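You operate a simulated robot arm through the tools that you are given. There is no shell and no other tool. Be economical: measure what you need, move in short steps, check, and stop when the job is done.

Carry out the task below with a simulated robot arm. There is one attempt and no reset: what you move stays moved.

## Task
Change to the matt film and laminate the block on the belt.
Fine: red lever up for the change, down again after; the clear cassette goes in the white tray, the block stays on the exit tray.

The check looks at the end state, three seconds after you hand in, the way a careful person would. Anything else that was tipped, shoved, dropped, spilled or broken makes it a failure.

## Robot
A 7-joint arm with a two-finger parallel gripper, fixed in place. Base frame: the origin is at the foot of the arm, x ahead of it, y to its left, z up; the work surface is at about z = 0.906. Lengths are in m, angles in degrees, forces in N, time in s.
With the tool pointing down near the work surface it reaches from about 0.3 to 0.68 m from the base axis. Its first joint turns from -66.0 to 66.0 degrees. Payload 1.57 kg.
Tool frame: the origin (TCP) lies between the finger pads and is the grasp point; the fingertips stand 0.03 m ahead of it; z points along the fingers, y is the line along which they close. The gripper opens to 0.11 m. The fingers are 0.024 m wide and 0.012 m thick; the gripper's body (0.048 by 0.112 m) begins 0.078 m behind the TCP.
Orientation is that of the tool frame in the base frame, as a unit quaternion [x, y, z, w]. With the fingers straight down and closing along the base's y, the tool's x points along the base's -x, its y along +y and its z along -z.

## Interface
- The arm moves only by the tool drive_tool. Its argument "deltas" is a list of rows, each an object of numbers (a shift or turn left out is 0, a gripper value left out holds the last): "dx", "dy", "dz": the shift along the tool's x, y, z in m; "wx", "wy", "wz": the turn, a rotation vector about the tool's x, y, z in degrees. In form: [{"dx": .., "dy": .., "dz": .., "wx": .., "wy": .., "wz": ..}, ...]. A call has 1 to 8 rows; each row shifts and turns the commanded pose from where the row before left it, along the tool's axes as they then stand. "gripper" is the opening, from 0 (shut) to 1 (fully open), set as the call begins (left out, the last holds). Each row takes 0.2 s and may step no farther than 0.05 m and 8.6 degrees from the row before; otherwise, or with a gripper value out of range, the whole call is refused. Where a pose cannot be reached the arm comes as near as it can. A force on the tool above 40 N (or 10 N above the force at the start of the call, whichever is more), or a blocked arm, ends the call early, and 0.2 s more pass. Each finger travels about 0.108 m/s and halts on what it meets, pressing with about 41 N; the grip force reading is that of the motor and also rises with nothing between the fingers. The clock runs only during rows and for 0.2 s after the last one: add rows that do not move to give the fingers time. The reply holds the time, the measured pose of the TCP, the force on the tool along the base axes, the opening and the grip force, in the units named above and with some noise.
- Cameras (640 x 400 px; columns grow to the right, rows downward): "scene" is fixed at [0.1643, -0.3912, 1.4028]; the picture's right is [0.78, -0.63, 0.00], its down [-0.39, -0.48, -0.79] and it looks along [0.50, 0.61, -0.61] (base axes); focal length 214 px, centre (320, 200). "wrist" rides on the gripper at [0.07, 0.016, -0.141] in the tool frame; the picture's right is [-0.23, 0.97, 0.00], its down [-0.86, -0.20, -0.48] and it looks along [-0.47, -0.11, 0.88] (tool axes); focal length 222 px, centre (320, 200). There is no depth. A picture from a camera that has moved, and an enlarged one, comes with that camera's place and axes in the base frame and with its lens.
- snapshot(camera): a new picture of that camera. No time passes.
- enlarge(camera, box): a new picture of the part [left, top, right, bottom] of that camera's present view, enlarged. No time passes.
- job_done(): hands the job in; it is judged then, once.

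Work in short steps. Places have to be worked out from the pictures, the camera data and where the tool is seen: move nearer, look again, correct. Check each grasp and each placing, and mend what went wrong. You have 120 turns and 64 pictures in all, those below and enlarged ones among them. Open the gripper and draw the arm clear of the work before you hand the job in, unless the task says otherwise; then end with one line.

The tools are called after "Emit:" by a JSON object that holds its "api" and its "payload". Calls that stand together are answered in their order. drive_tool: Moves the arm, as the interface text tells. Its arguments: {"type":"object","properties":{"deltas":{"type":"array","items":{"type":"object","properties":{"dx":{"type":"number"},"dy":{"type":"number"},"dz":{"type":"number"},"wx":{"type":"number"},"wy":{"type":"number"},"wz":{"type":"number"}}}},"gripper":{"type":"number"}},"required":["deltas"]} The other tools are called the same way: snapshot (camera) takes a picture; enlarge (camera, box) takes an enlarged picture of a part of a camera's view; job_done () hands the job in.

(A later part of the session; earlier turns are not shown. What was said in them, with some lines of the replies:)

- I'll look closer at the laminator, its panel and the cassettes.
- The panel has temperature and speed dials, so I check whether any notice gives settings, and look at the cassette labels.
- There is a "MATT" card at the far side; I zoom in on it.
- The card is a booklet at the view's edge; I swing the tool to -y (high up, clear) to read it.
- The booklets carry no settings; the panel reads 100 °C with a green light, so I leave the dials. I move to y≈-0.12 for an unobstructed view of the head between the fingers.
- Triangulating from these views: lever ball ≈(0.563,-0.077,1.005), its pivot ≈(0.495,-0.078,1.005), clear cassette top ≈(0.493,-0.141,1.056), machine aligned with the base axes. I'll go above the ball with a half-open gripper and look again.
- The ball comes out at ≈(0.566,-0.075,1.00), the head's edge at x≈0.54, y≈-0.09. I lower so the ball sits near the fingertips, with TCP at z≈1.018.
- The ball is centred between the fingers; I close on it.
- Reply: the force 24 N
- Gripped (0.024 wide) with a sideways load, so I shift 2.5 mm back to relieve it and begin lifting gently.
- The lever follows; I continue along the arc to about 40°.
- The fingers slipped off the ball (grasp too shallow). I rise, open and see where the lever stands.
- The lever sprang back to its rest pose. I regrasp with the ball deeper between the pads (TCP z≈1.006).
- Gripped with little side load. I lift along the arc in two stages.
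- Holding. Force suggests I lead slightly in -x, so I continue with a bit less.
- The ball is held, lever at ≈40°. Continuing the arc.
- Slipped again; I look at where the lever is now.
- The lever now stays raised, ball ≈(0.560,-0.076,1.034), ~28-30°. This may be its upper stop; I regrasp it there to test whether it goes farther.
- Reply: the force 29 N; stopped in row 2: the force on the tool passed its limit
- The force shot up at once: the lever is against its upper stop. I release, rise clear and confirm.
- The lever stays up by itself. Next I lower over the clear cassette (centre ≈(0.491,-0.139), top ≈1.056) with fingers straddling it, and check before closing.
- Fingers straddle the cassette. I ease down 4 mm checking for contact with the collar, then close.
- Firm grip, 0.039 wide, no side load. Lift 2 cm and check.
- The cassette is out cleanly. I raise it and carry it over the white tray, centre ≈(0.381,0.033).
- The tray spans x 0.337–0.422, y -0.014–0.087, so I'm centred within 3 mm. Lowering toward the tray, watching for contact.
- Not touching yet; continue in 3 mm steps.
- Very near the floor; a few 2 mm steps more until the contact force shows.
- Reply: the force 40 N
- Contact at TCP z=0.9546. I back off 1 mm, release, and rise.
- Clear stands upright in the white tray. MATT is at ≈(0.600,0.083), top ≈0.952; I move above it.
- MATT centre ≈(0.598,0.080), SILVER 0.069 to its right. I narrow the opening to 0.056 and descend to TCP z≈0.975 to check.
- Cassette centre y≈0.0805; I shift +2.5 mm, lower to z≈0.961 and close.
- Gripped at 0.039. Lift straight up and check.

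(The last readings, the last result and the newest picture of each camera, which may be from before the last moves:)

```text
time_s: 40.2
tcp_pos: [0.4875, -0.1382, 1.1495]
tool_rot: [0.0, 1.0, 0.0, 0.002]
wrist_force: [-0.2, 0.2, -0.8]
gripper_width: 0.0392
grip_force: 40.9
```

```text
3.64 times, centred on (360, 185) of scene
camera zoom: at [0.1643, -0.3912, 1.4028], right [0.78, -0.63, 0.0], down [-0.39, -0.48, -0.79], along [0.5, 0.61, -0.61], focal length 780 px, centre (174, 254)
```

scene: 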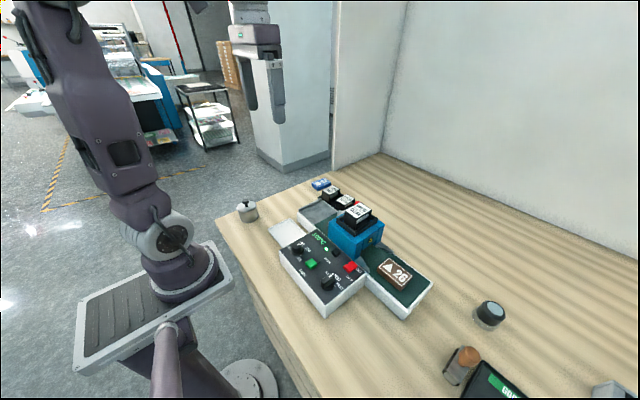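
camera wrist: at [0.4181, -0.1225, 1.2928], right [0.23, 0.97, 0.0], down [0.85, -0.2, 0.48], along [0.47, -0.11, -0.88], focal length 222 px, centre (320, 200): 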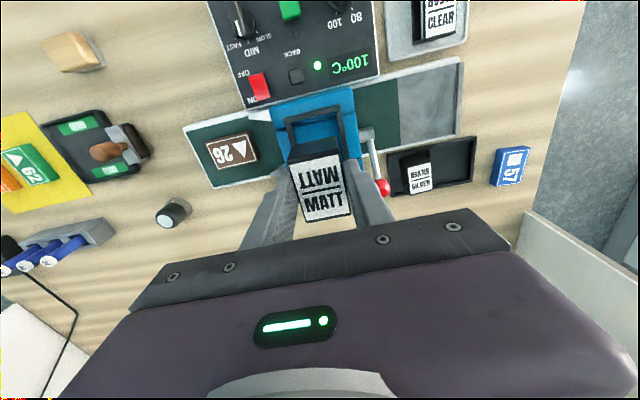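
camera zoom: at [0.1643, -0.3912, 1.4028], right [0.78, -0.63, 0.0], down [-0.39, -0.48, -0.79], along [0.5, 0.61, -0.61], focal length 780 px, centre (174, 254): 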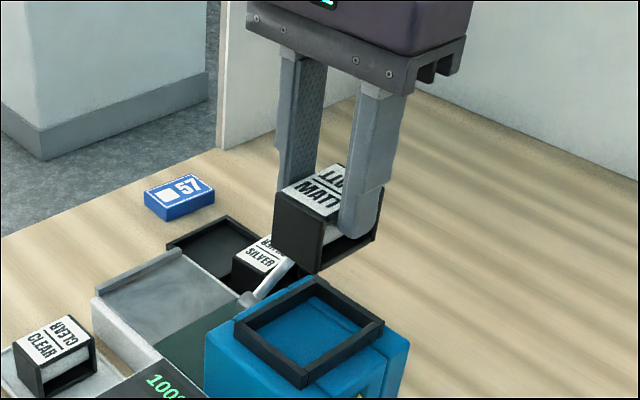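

MATT hangs in the gripper just as CLEAR did. I align to the clear's pick point (0.4918,-0.140) and lower to just above the seat.

Emit:
{"api": "drive_tool", "payload": {"deltas": [{"dx": -0.0042, "dy": -0.0016, "dz": 0.03}, {"dz": 0.025}, {}]}}

Emit:
{"api": "snapshot", "payload": {"camera": "wrist"}}

Emit:
{"api": "enlarge", "payload": {"camera": "scene", "box": [310, 160, 400, 240]}}

```text
time_s: 41.0
tcp_pos: [0.494, -0.1402, 1.0966]
tool_rot: [0.0, 1.0, 0.0, 0.002]
wrist_force: [-0.1, 0.0, -1.5]
gripper_width: 0.0393
grip_force: 41.0
```

```text
24 pictures are left
camera wrist: at [0.4224, -0.1231, 1.2375], right [0.23, 0.97, 0.0], down [0.85, -0.2, 0.48], along [0.47, -0.11, -0.88], focal length 222 px, centre (320, 200)
```

wrist: 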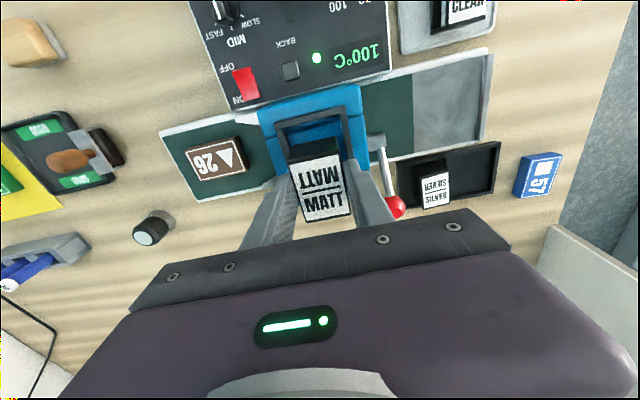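

```text
5.00 times, centred on (355, 200) of scene
camera zoom: at [0.1644, -0.3912, 1.4028], right [0.78, -0.63, 0.0], down [-0.39, -0.48, -0.79], along [0.5, 0.61, -0.61], focal length 1072 px, centre (145, 200)
```

zoom: 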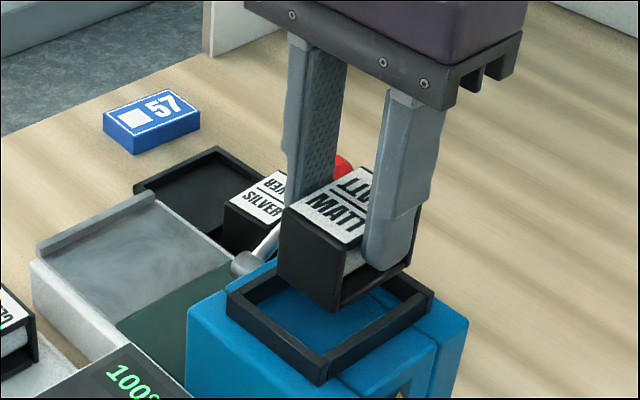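

Well aligned; shift 2 mm back in x and lower in small steps.

Emit:
{"api": "drive_tool", "payload": {"deltas": [{"dx": 0.0015, "dz": 0.01}, {"dz": 0.008}, {}]}}

Emit:
{"api": "drive_tool", "payload": {"deltas": [{"dz": 0.004}, {}]}}

Emit:
{"api": "drive_tool", "payload": {"deltas": [{"dz": 0.003}, {}]}}

Emit:
{"api": "drive_tool", "payload": {"deltas": [{"dz": 0.002}, {}]}}

```text
time_s: 41.8
tcp_pos: [0.4903, -0.1405, 1.0768]
tool_rot: [0.0, 1.0, 0.0, 0.002]
wrist_force: [0.2, 0.6, -1.7]
gripper_width: 0.0393
grip_force: 41.3
```

```text
time_s: 42.4
tcp_pos: [0.4911, -0.1398, 1.0745]
tool_rot: [0.0, 1.0, 0.0, 0.001]
wrist_force: [-0.6, -0.4, -1.3]
gripper_width: 0.0395
grip_force: 40.7
```

```text
time_s: 43.0
tcp_pos: [0.4916, -0.1406, 1.0701]
tool_rot: [-0.001, 1.0, 0.001, 0.002]
wrist_force: [-0.4, -0.2, -1.1]
gripper_width: 0.0392
grip_force: 41.0
```

```text
time_s: 43.6
tcp_pos: [0.4912, -0.1405, 1.0698]
tool_rot: [0.0, 1.0, -0.001, 0.002]
wrist_force: [-5.4, 0.9, 23.4]
gripper_width: 0.0391
grip_force: 41.1
```

Contact at TCP 1.0698; I check whether it's seated inside the collar.

Emit:
{"api": "enlarge", "payload": {"camera": "scene", "box": [310, 180, 400, 250]}}

```text
5.71 times, centred on (355, 215) of scene
camera zoom: at [0.1638, -0.391, 1.4029], right [0.78, -0.63, 0.0], down [-0.38, -0.48, -0.79], along [0.5, 0.61, -0.61], focal length 1226 px, centre (120, 114)
```

zoom: 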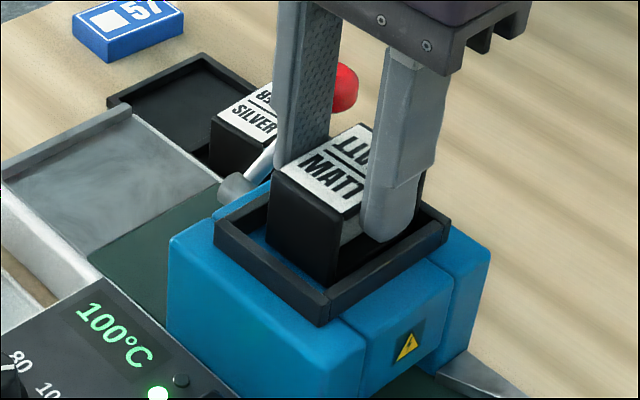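

It's inside the collar but reads ~3 mm high and ~3 mm toward +x compared with CLEAR's seat. I back off, shift -x 3 mm and lower again.

Emit:
{"api": "drive_tool", "payload": {"deltas": [{"dz": -0.004}, {"dx": 0.003}, {"dz": 0.003}, {}]}}

Emit:
{"api": "drive_tool", "payload": {"deltas": [{"dz": 0.002}, {}]}}

Emit:
{"api": "drive_tool", "payload": {"deltas": [{"dz": 0.0015}, {}]}}

```text
time_s: 44.6
tcp_pos: [0.4892, -0.1396, 1.0691]
tool_rot: [0.0, 1.0, 0.0, 0.002]
wrist_force: [-3.5, 1.9, 12.3]
gripper_width: 0.0393
grip_force: 41.2
```

```text
time_s: 45.2
tcp_pos: [0.4911, -0.1392, 1.0685]
tool_rot: [0.0, 1.0, -0.001, 0.003]
wrist_force: [-4.2, 3.6, 39.0]
gripper_width: 0.0391
grip_force: 41.0
```

```text
time_s: 45.8
tcp_pos: [0.4904, -0.1399, 1.0656]
tool_rot: [-0.001, 1.0, -0.001, 0.003]
wrist_force: [2.2, 3.5, 39.4]
gripper_width: 0.0393
grip_force: 41.1
```

Emit:
{"api": "drive_tool", "payload": {"deltas": [{"dz": -0.0015}, {}]}}

Emit:
{"api": "enlarge", "payload": {"camera": "scene", "box": [310, 180, 400, 250]}}

Emit:
{"api": "enlarge", "payload": {"camera": "wrist", "box": [240, 70, 400, 230]}}

```text
time_s: 46.4
tcp_pos: [0.4873, -0.1404, 1.0661]
tool_rot: [0.0, 1.0, 0.0, 0.001]
wrist_force: [5.2, 0.3, 10.1]
gripper_width: 0.0392
grip_force: 41.3
```

```text
5.71 times, centred on (355, 215) of scene
camera zoom: at [0.1643, -0.3911, 1.4029], right [0.78, -0.63, 0.0], down [-0.39, -0.48, -0.79], along [0.5, 0.61, -0.61], focal length 1226 px, centre (120, 114)
```

zoom: 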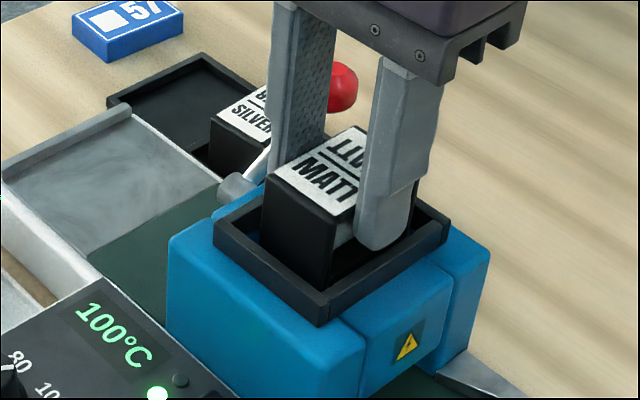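

```text
2.50 times, centred on (320, 150) of wrist
camera zoom: at [0.4188, -0.1234, 1.209], right [0.23, 0.97, 0.0], down [0.85, -0.2, 0.48], along [0.47, -0.11, -0.88], focal length 555 px, centre (320, 325)
```

zoom: 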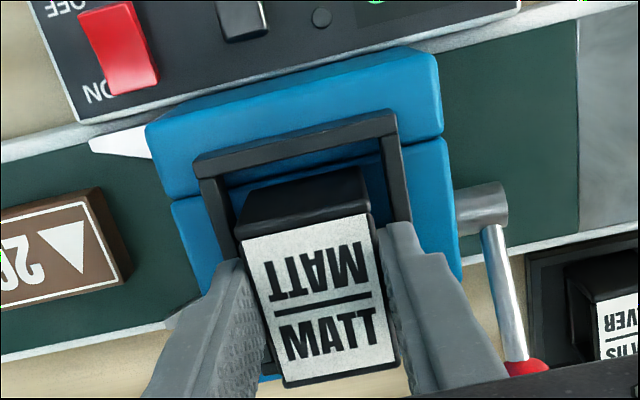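

MATT now matches the CLEAR seat position. Release, rise a bit and check.

Emit:
{"api": "drive_tool", "payload": {"deltas": [{}, {}, {}], "gripper": 0.56}}

Emit:
{"api": "drive_tool", "payload": {"deltas": [{"dz": -0.03}, {"dz": -0.04}, {}]}}

Emit:
{"api": "enlarge", "payload": {"camera": "scene", "box": [310, 180, 400, 250]}}

Emit:
{"api": "enlarge", "payload": {"camera": "wrist", "box": [220, 50, 420, 200]}}

```text
time_s: 47.2
tcp_pos: [0.4894, -0.141, 1.068]
tool_rot: [0.001, 1.0, 0.0, 0.001]
wrist_force: [0.4, -0.4, -0.3]
gripper_width: 0.0617
grip_force: 0.1
```

```text
time_s: 48.0
tcp_pos: [0.4894, -0.1401, 1.1379]
tool_rot: [0.001, 1.0, 0.0, 0.002]
wrist_force: [0.4, 0.3, 0.5]
gripper_width: 0.0616
grip_force: 0.1
```

```text
5.71 times, centred on (355, 215) of scene
camera zoom: at [0.1643, -0.3912, 1.4028], right [0.78, -0.63, 0.0], down [-0.39, -0.48, -0.79], along [0.5, 0.61, -0.61], focal length 1226 px, centre (120, 114)
```

zoom: 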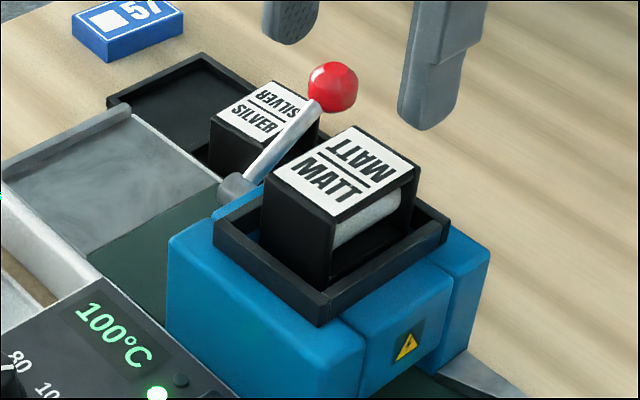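

```text
2.67 times, centred on (320, 125) of wrist
camera zoom: at [0.419, -0.123, 1.2799], right [0.23, 0.97, 0.0], down [0.85, -0.2, 0.48], along [0.47, -0.11, -0.88], focal length 592 px, centre (320, 400)
```

zoom: 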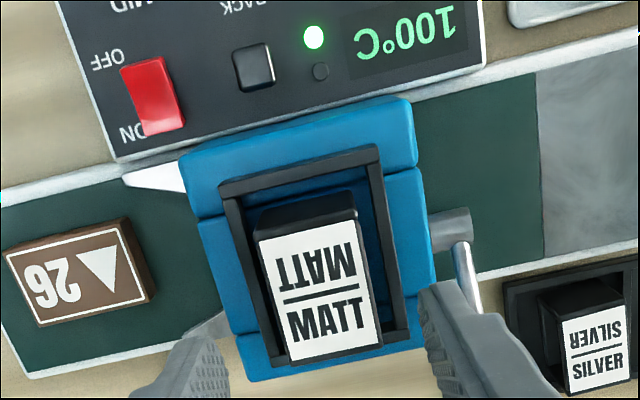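

Looks seated; one finer look for any tilt.

Emit:
{"api": "enlarge", "payload": {"camera": "scene", "box": [340, 195, 385, 235]}}

```text
10.00 times, centred on (362, 215) of scene
camera zoom: at [0.1643, -0.3912, 1.4028], right [0.78, -0.63, 0.0], down [-0.39, -0.48, -0.79], along [0.5, 0.61, -0.61], focal length 2145 px, centre (-105, 50)
```

zoom: 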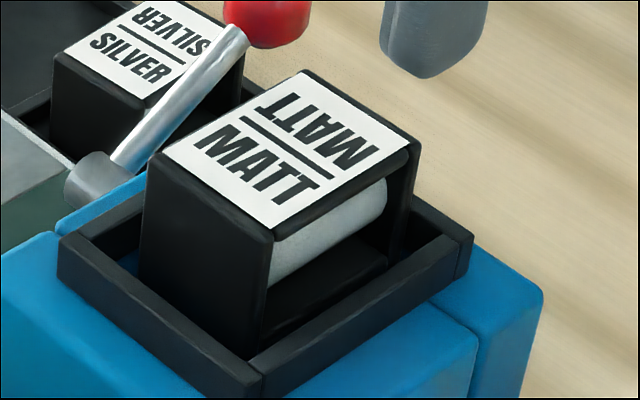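

MATT is seated in the collar. Now the lever down: close the fingers, go above the ball (0.562,-0.076) and press it down.

Emit:
{"api": "drive_tool", "payload": {"deltas": [{"dx": -0.0243, "dy": 0.0213}, {"dx": -0.0243, "dy": 0.0213}, {"dx": -0.0243, "dy": 0.0215}, {"dz": 0.03}, {"dz": 0.02}, {}], "gripper": 0}}

Emit:
{"api": "drive_tool", "payload": {"deltas": [{"dz": 0.01}, {"dz": 0.01}, {}]}}

```text
time_s: 49.4
tcp_pos: [0.5626, -0.0765, 1.0877]
tool_rot: [0.001, 1.0, 0.0, 0.002]
wrist_force: [0.0, -0.3, -0.6]
gripper_width: 0.0
grip_force: 21.5
```

```text
time_s: 50.2
tcp_pos: [0.562, -0.0754, 1.0681]
tool_rot: [0.0, 1.0, 0.0, 0.002]
wrist_force: [0.8, -0.9, 0.8]
gripper_width: 0.0
grip_force: 21.6
```

Emit:
{"api": "enlarge", "payload": {"camera": "scene", "box": [320, 170, 410, 240]}}

```text
5.71 times, centred on (365, 205) of scene
camera zoom: at [0.1643, -0.3912, 1.4028], right [0.78, -0.63, 0.0], down [-0.39, -0.48, -0.79], along [0.5, 0.61, -0.61], focal length 1226 px, centre (63, 171)
```

zoom: 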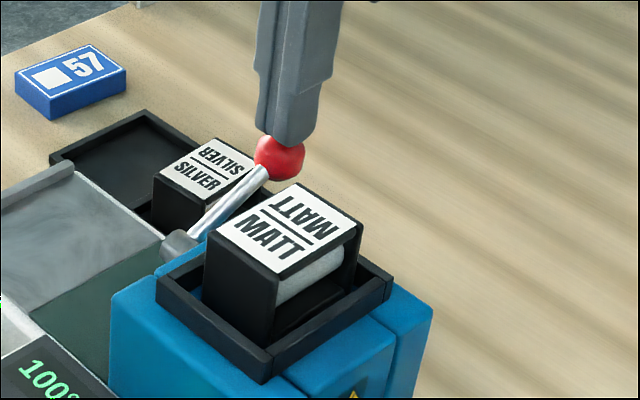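

Tips are just touching the ball. Press down slowly to the rest height (tip ≈1.012).

Emit:
{"api": "drive_tool", "payload": {"deltas": [{"dz": 0.008}, {"dz": 0.007, "dx": -0.001}, {}]}}

Emit:
{"api": "drive_tool", "payload": {"deltas": [{"dz": 0.005, "dx": -0.001}, {"dz": 0.004}, {}]}}

Emit:
{"api": "enlarge", "payload": {"camera": "scene", "box": [320, 170, 410, 240]}}

```text
time_s: 51.0
tcp_pos: [0.5634, -0.0756, 1.0529]
tool_rot: [0.001, 1.0, 0.0, 0.001]
wrist_force: [0.4, 1.1, 0.0]
gripper_width: 0.0
grip_force: 20.9
```

```text
time_s: 51.8
tcp_pos: [0.5645, -0.0756, 1.0444]
tool_rot: [0.001, 1.0, 0.001, 0.001]
wrist_force: [-0.3, -1.1, 0.6]
gripper_width: 0.0
grip_force: 20.8
```

```text
5.71 times, centred on (365, 205) of scene
camera zoom: at [0.1643, -0.3912, 1.4028], right [0.78, -0.63, 0.0], down [-0.39, -0.48, -0.79], along [0.5, 0.61, -0.61], focal length 1226 px, centre (63, 171)
```

zoom: 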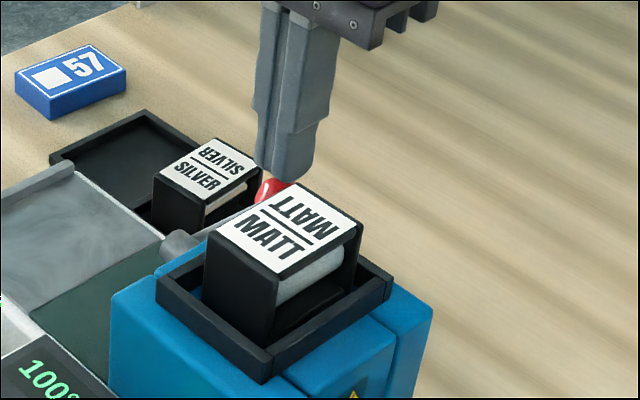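

The lever has dropped to its lower position. A little more press to confirm it's at the stop, then rise.

Emit:
{"api": "drive_tool", "payload": {"deltas": [{"dz": 0.003}, {}]}}

Emit:
{"api": "drive_tool", "payload": {"deltas": [{"dz": 0.003}, {}]}}

```text
time_s: 52.4
tcp_pos: [0.564, -0.0764, 1.0413]
tool_rot: [-0.001, 1.0, 0.0, 0.002]
wrist_force: [0.2, 0.9, -0.3]
gripper_width: 0.0
grip_force: 21.3
```

```text
time_s: 53.0
tcp_pos: [0.5641, -0.0761, 1.0364]
tool_rot: [0.0, 1.0, 0.0, 0.002]
wrist_force: [0.0, -0.1, 0.7]
gripper_width: 0.0
grip_force: 21.2
```

Emit:
{"api": "drive_tool", "payload": {"deltas": [{"dz": 0.003}, {}]}}

Emit:
{"api": "drive_tool", "payload": {"deltas": [{"dz": 0.003}, {}]}}

Emit:
{"api": "snapshot", "payload": {"camera": "wrist"}}

```text
time_s: 53.6
tcp_pos: [0.5652, -0.077, 1.0343]
tool_rot: [-0.001, 1.0, 0.0, 0.002]
wrist_force: [-0.4, 0.5, 6.6]
gripper_width: 0.0
grip_force: 21.2
```

```text
time_s: 54.2
tcp_pos: [0.5643, -0.0757, 1.0339]
tool_rot: [0.0, 1.0, 0.0, 0.004]
wrist_force: [-4.3, 2.7, 40.1]
gripper_width: 0.0
grip_force: 21.4
```

```text
14 pictures are left
camera wrist: at [0.4934, -0.0592, 1.1756], right [0.23, 0.97, 0.0], down [0.85, -0.2, 0.49], along [0.47, -0.11, -0.87], focal length 222 px, centre (320, 200)
```

wrist: 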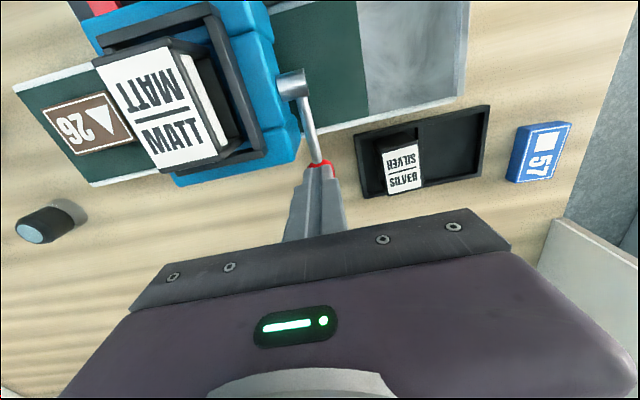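

Lever is hard at its lower stop (40 N). Next the green RUN button, triangulated at ≈(0.342,-0.1405,0.966); I lift and travel over it, fingers closed.

Emit:
{"api": "drive_tool", "payload": {"deltas": [{"dz": -0.04}, {"dz": -0.04}, {"dz": -0.04}, {"dx": 0.0444, "dy": -0.013}, {"dx": 0.0444, "dy": -0.013}, {"dx": 0.0444, "dy": -0.013}, {"dx": 0.0444, "dy": -0.013}, {"dx": 0.0444, "dy": -0.013}]}}

Emit:
{"api": "drive_tool", "payload": {"deltas": [{"dz": 0.04}, {"dz": 0.04}, {}]}}

Emit:
{"api": "snapshot", "payload": {"camera": "wrist"}}

Emit:
{"api": "enlarge", "payload": {"camera": "scene", "box": [270, 180, 400, 320]}}

```text
time_s: 56.0
tcp_pos: [0.3415, -0.1421, 1.151]
tool_rot: [-0.001, 1.0, 0.0, 0.002]
wrist_force: [-1.1, -0.5, -0.5]
gripper_width: 0.0
grip_force: 21.6
```

```text
time_s: 56.8
tcp_pos: [0.3428, -0.1416, 1.0709]
tool_rot: [0.0, 1.0, 0.0, 0.001]
wrist_force: [0.7, -1.1, 0.0]
gripper_width: 0.0
grip_force: 21.1
```

```text
13 pictures are left
camera wrist: at [0.272, -0.1245, 1.2132], right [0.23, 0.97, 0.0], down [0.85, -0.2, 0.48], along [0.47, -0.11, -0.88], focal length 222 px, centre (320, 200)
```

wrist: 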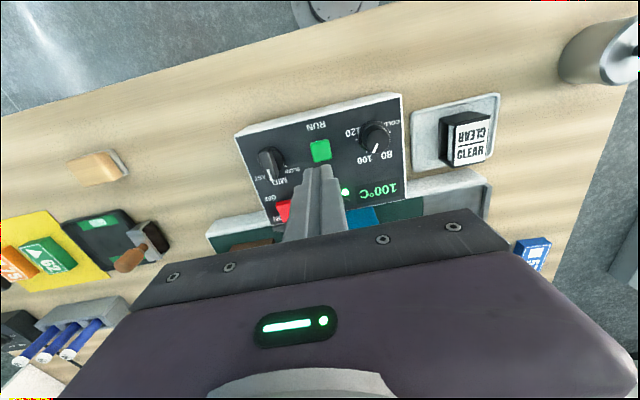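

```text
2.86 times, centred on (335, 250) of scene
camera zoom: at [0.1643, -0.3912, 1.4028], right [0.78, -0.63, 0.0], down [-0.39, -0.48, -0.79], along [0.5, 0.61, -0.61], focal length 613 px, centre (277, 57)
```

zoom: 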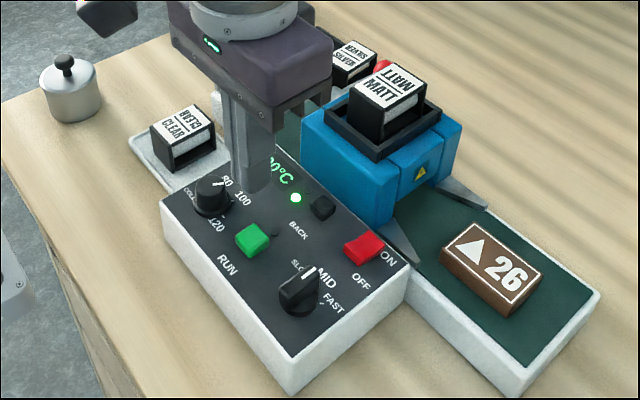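

The button is right under the tool at (0.3415,-0.1418). Descend to just above, then press in small steps.

Emit:
{"api": "drive_tool", "payload": {"deltas": [{"dz": 0.04}, {"dz": 0.022}, {}]}}

Emit:
{"api": "drive_tool", "payload": {"deltas": [{"dz": 0.004}, {"dz": 0.003}, {}]}}

Emit:
{"api": "drive_tool", "payload": {"deltas": [{"dz": 0.003}, {}]}}

```text
time_s: 57.6
tcp_pos: [0.3425, -0.1418, 1.0083]
tool_rot: [-0.001, 1.0, 0.0, 0.002]
wrist_force: [-0.3, -0.1, 0.1]
gripper_width: 0.0001
grip_force: 21.3
```

```text
time_s: 58.4
tcp_pos: [0.3427, -0.1423, 1.0016]
tool_rot: [0.0, 1.0, 0.0, 0.002]
wrist_force: [0.4, -1.6, 1.0]
gripper_width: 0.0
grip_force: 21.7
```

```text
time_s: 59.0
tcp_pos: [0.3426, -0.1415, 0.9994]
tool_rot: [0.0, 1.0, 0.0, 0.001]
wrist_force: [-0.1, 0.8, 8.3]
gripper_width: 0.0001
grip_force: 21.2
```

Contact (8 N) at tip ≈0.969. Press 2 mm further, then look.

Emit:
{"api": "drive_tool", "payload": {"deltas": [{"dz": 0.002}, {}]}}

Emit:
{"api": "enlarge", "payload": {"camera": "scene", "box": [270, 180, 440, 320]}}

```text
time_s: 59.6
tcp_pos: [0.3435, -0.1421, 0.9978]
tool_rot: [0.0, 1.0, -0.001, 0.001]
wrist_force: [1.5, 0.1, 18.5]
gripper_width: 0.0
grip_force: 21.5
```

```text
2.86 times, centred on (355, 250) of scene
camera zoom: at [0.1642, -0.3911, 1.4029], right [0.78, -0.63, 0.0], down [-0.38, -0.48, -0.79], along [0.5, 0.61, -0.61], focal length 613 px, centre (220, 57)
```

zoom: 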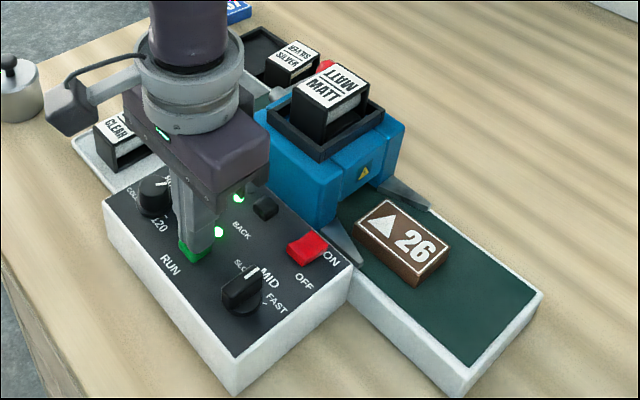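

A second green light came on by RUN: it's running. I lift off and watch.

Emit:
{"api": "drive_tool", "payload": {"deltas": [{"dz": -0.02}, {"dz": -0.04}, {"dz": -0.04}, {}]}}

Emit:
{"api": "enlarge", "payload": {"camera": "scene", "box": [270, 180, 440, 320]}}

```text
time_s: 60.6
tcp_pos: [0.3433, -0.1405, 1.0961]
tool_rot: [0.0, 1.0, 0.001, 0.002]
wrist_force: [-0.2, 0.2, -0.2]
gripper_width: 0.0001
grip_force: 21.5
```

```text
2.86 times, centred on (355, 250) of scene
camera zoom: at [0.1643, -0.3912, 1.4028], right [0.78, -0.63, 0.0], down [-0.39, -0.48, -0.79], along [0.5, 0.61, -0.61], focal length 613 px, centre (220, 57)
```

zoom: 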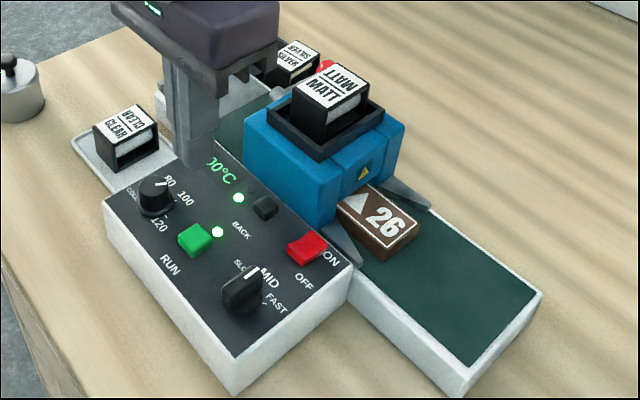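

The block is feeding in. I retreat up, open the gripper and let the clock run.

Emit:
{"api": "drive_tool", "payload": {"deltas": [{"dz": -0.045}, {"dz": -0.045}, {"dz": -0.045}, {"dz": -0.04}, {}, {}, {}, {}], "gripper": 1}}

Emit:
{"api": "drive_tool", "payload": {"deltas": [{}, {}, {}, {}, {}, {}, {}, {}]}}

Emit:
{"api": "drive_tool", "payload": {"deltas": [{}, {}, {}, {}, {}, {}, {}, {}]}}

Emit:
{"api": "snapshot", "payload": {"camera": "wrist"}}

```text
time_s: 62.4
tcp_pos: [0.343, -0.1422, 1.2716]
tool_rot: [0.0, 1.0, 0.0, 0.002]
wrist_force: [-0.4, 0.2, 0.2]
gripper_width: 0.1101
grip_force: 0.0
```

```text
time_s: 64.2
tcp_pos: [0.3421, -0.1412, 1.2713]
tool_rot: [0.0, 1.0, -0.001, 0.002]
wrist_force: [0.4, -0.6, 0.8]
gripper_width: 0.1099
grip_force: 0.1
```

```text
time_s: 66.0
tcp_pos: [0.3415, -0.1415, 1.2713]
tool_rot: [-0.001, 1.0, 0.0, 0.001]
wrist_force: [-0.1, 0.0, -0.3]
gripper_width: 0.1098
grip_force: 0.1
```

```text
9 pictures are left
camera wrist: at [0.271, -0.1251, 1.4136], right [0.23, 0.97, 0.0], down [0.85, -0.2, 0.48], along [0.47, -0.11, -0.88], focal length 222 px, centre (320, 200)
```

wrist: 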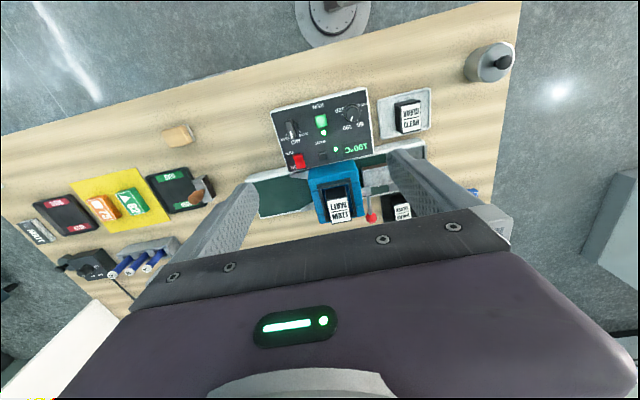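

The block is emerging on the exit side. I wait on for it to reach the exit tray.

Emit:
{"api": "drive_tool", "payload": {"deltas": [{}, {}, {}, {}, {}, {}, {}, {}]}}

Emit:
{"api": "drive_tool", "payload": {"deltas": [{}, {}, {}, {}, {}, {}, {}, {}]}}

Emit:
{"api": "enlarge", "payload": {"camera": "scene", "box": [260, 170, 440, 320]}}

```text
time_s: 67.8
tcp_pos: [0.3419, -0.1411, 1.2715]
tool_rot: [0.0, 1.0, 0.0, 0.002]
wrist_force: [-0.2, 0.3, 0.4]
gripper_width: 0.1099
grip_force: 0.0
```

```text
time_s: 69.6
tcp_pos: [0.3417, -0.1425, 1.272]
tool_rot: [0.0, 1.0, -0.001, 0.002]
wrist_force: [-0.2, -0.5, -0.5]
gripper_width: 0.1098
grip_force: 0.0
```

```text
2.67 times, centred on (350, 245) of scene
camera zoom: at [0.1643, -0.3912, 1.4028], right [0.78, -0.63, 0.0], down [-0.39, -0.48, -0.79], along [0.5, 0.61, -0.61], focal length 572 px, centre (240, 80)
```

zoom: 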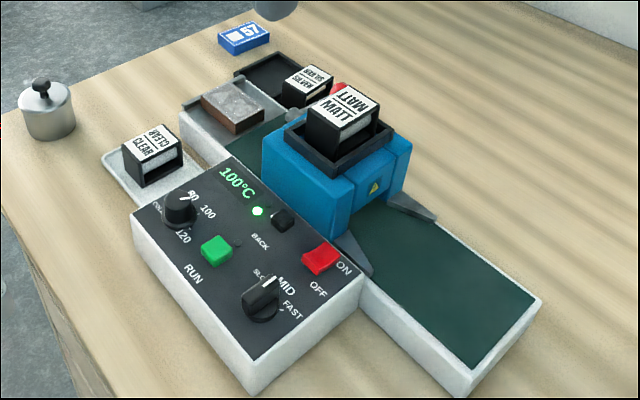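

The run light is off and the block lies on the exit tray. A close look after a short wait.

Emit:
{"api": "drive_tool", "payload": {"deltas": [{}, {}, {}, {}, {}]}}

Emit:
{"api": "enlarge", "payload": {"camera": "scene", "box": [290, 180, 390, 250]}}

```text
time_s: 70.8
tcp_pos: [0.3418, -0.1429, 1.2713]
tool_rot: [0.0, 1.0, 0.0, 0.002]
wrist_force: [0.1, -0.6, 0.0]
gripper_width: 0.1101
grip_force: 0.1
```

```text
5.71 times, centred on (340, 215) of scene
camera zoom: at [0.1643, -0.3912, 1.4028], right [0.78, -0.63, 0.0], down [-0.39, -0.48, -0.79], along [0.5, 0.61, -0.61], focal length 1226 px, centre (206, 114)
```

zoom: 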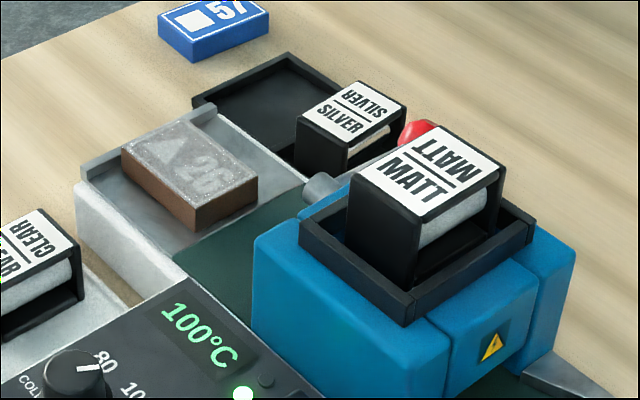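

The block has a matt coat and rests on the exit tray. MATT is in the head, the lever is down, and CLEAR is in the white tray. The gripper is open and the arm is clear, so I hand in.

Emit:
{"api": "job_done", "payload": {}}

```text
The job is handed in.
```

The matt film is loaded, the block is laminated and lying on the exit tray, the clear cassette is in the white tray, and the red lever is down again.
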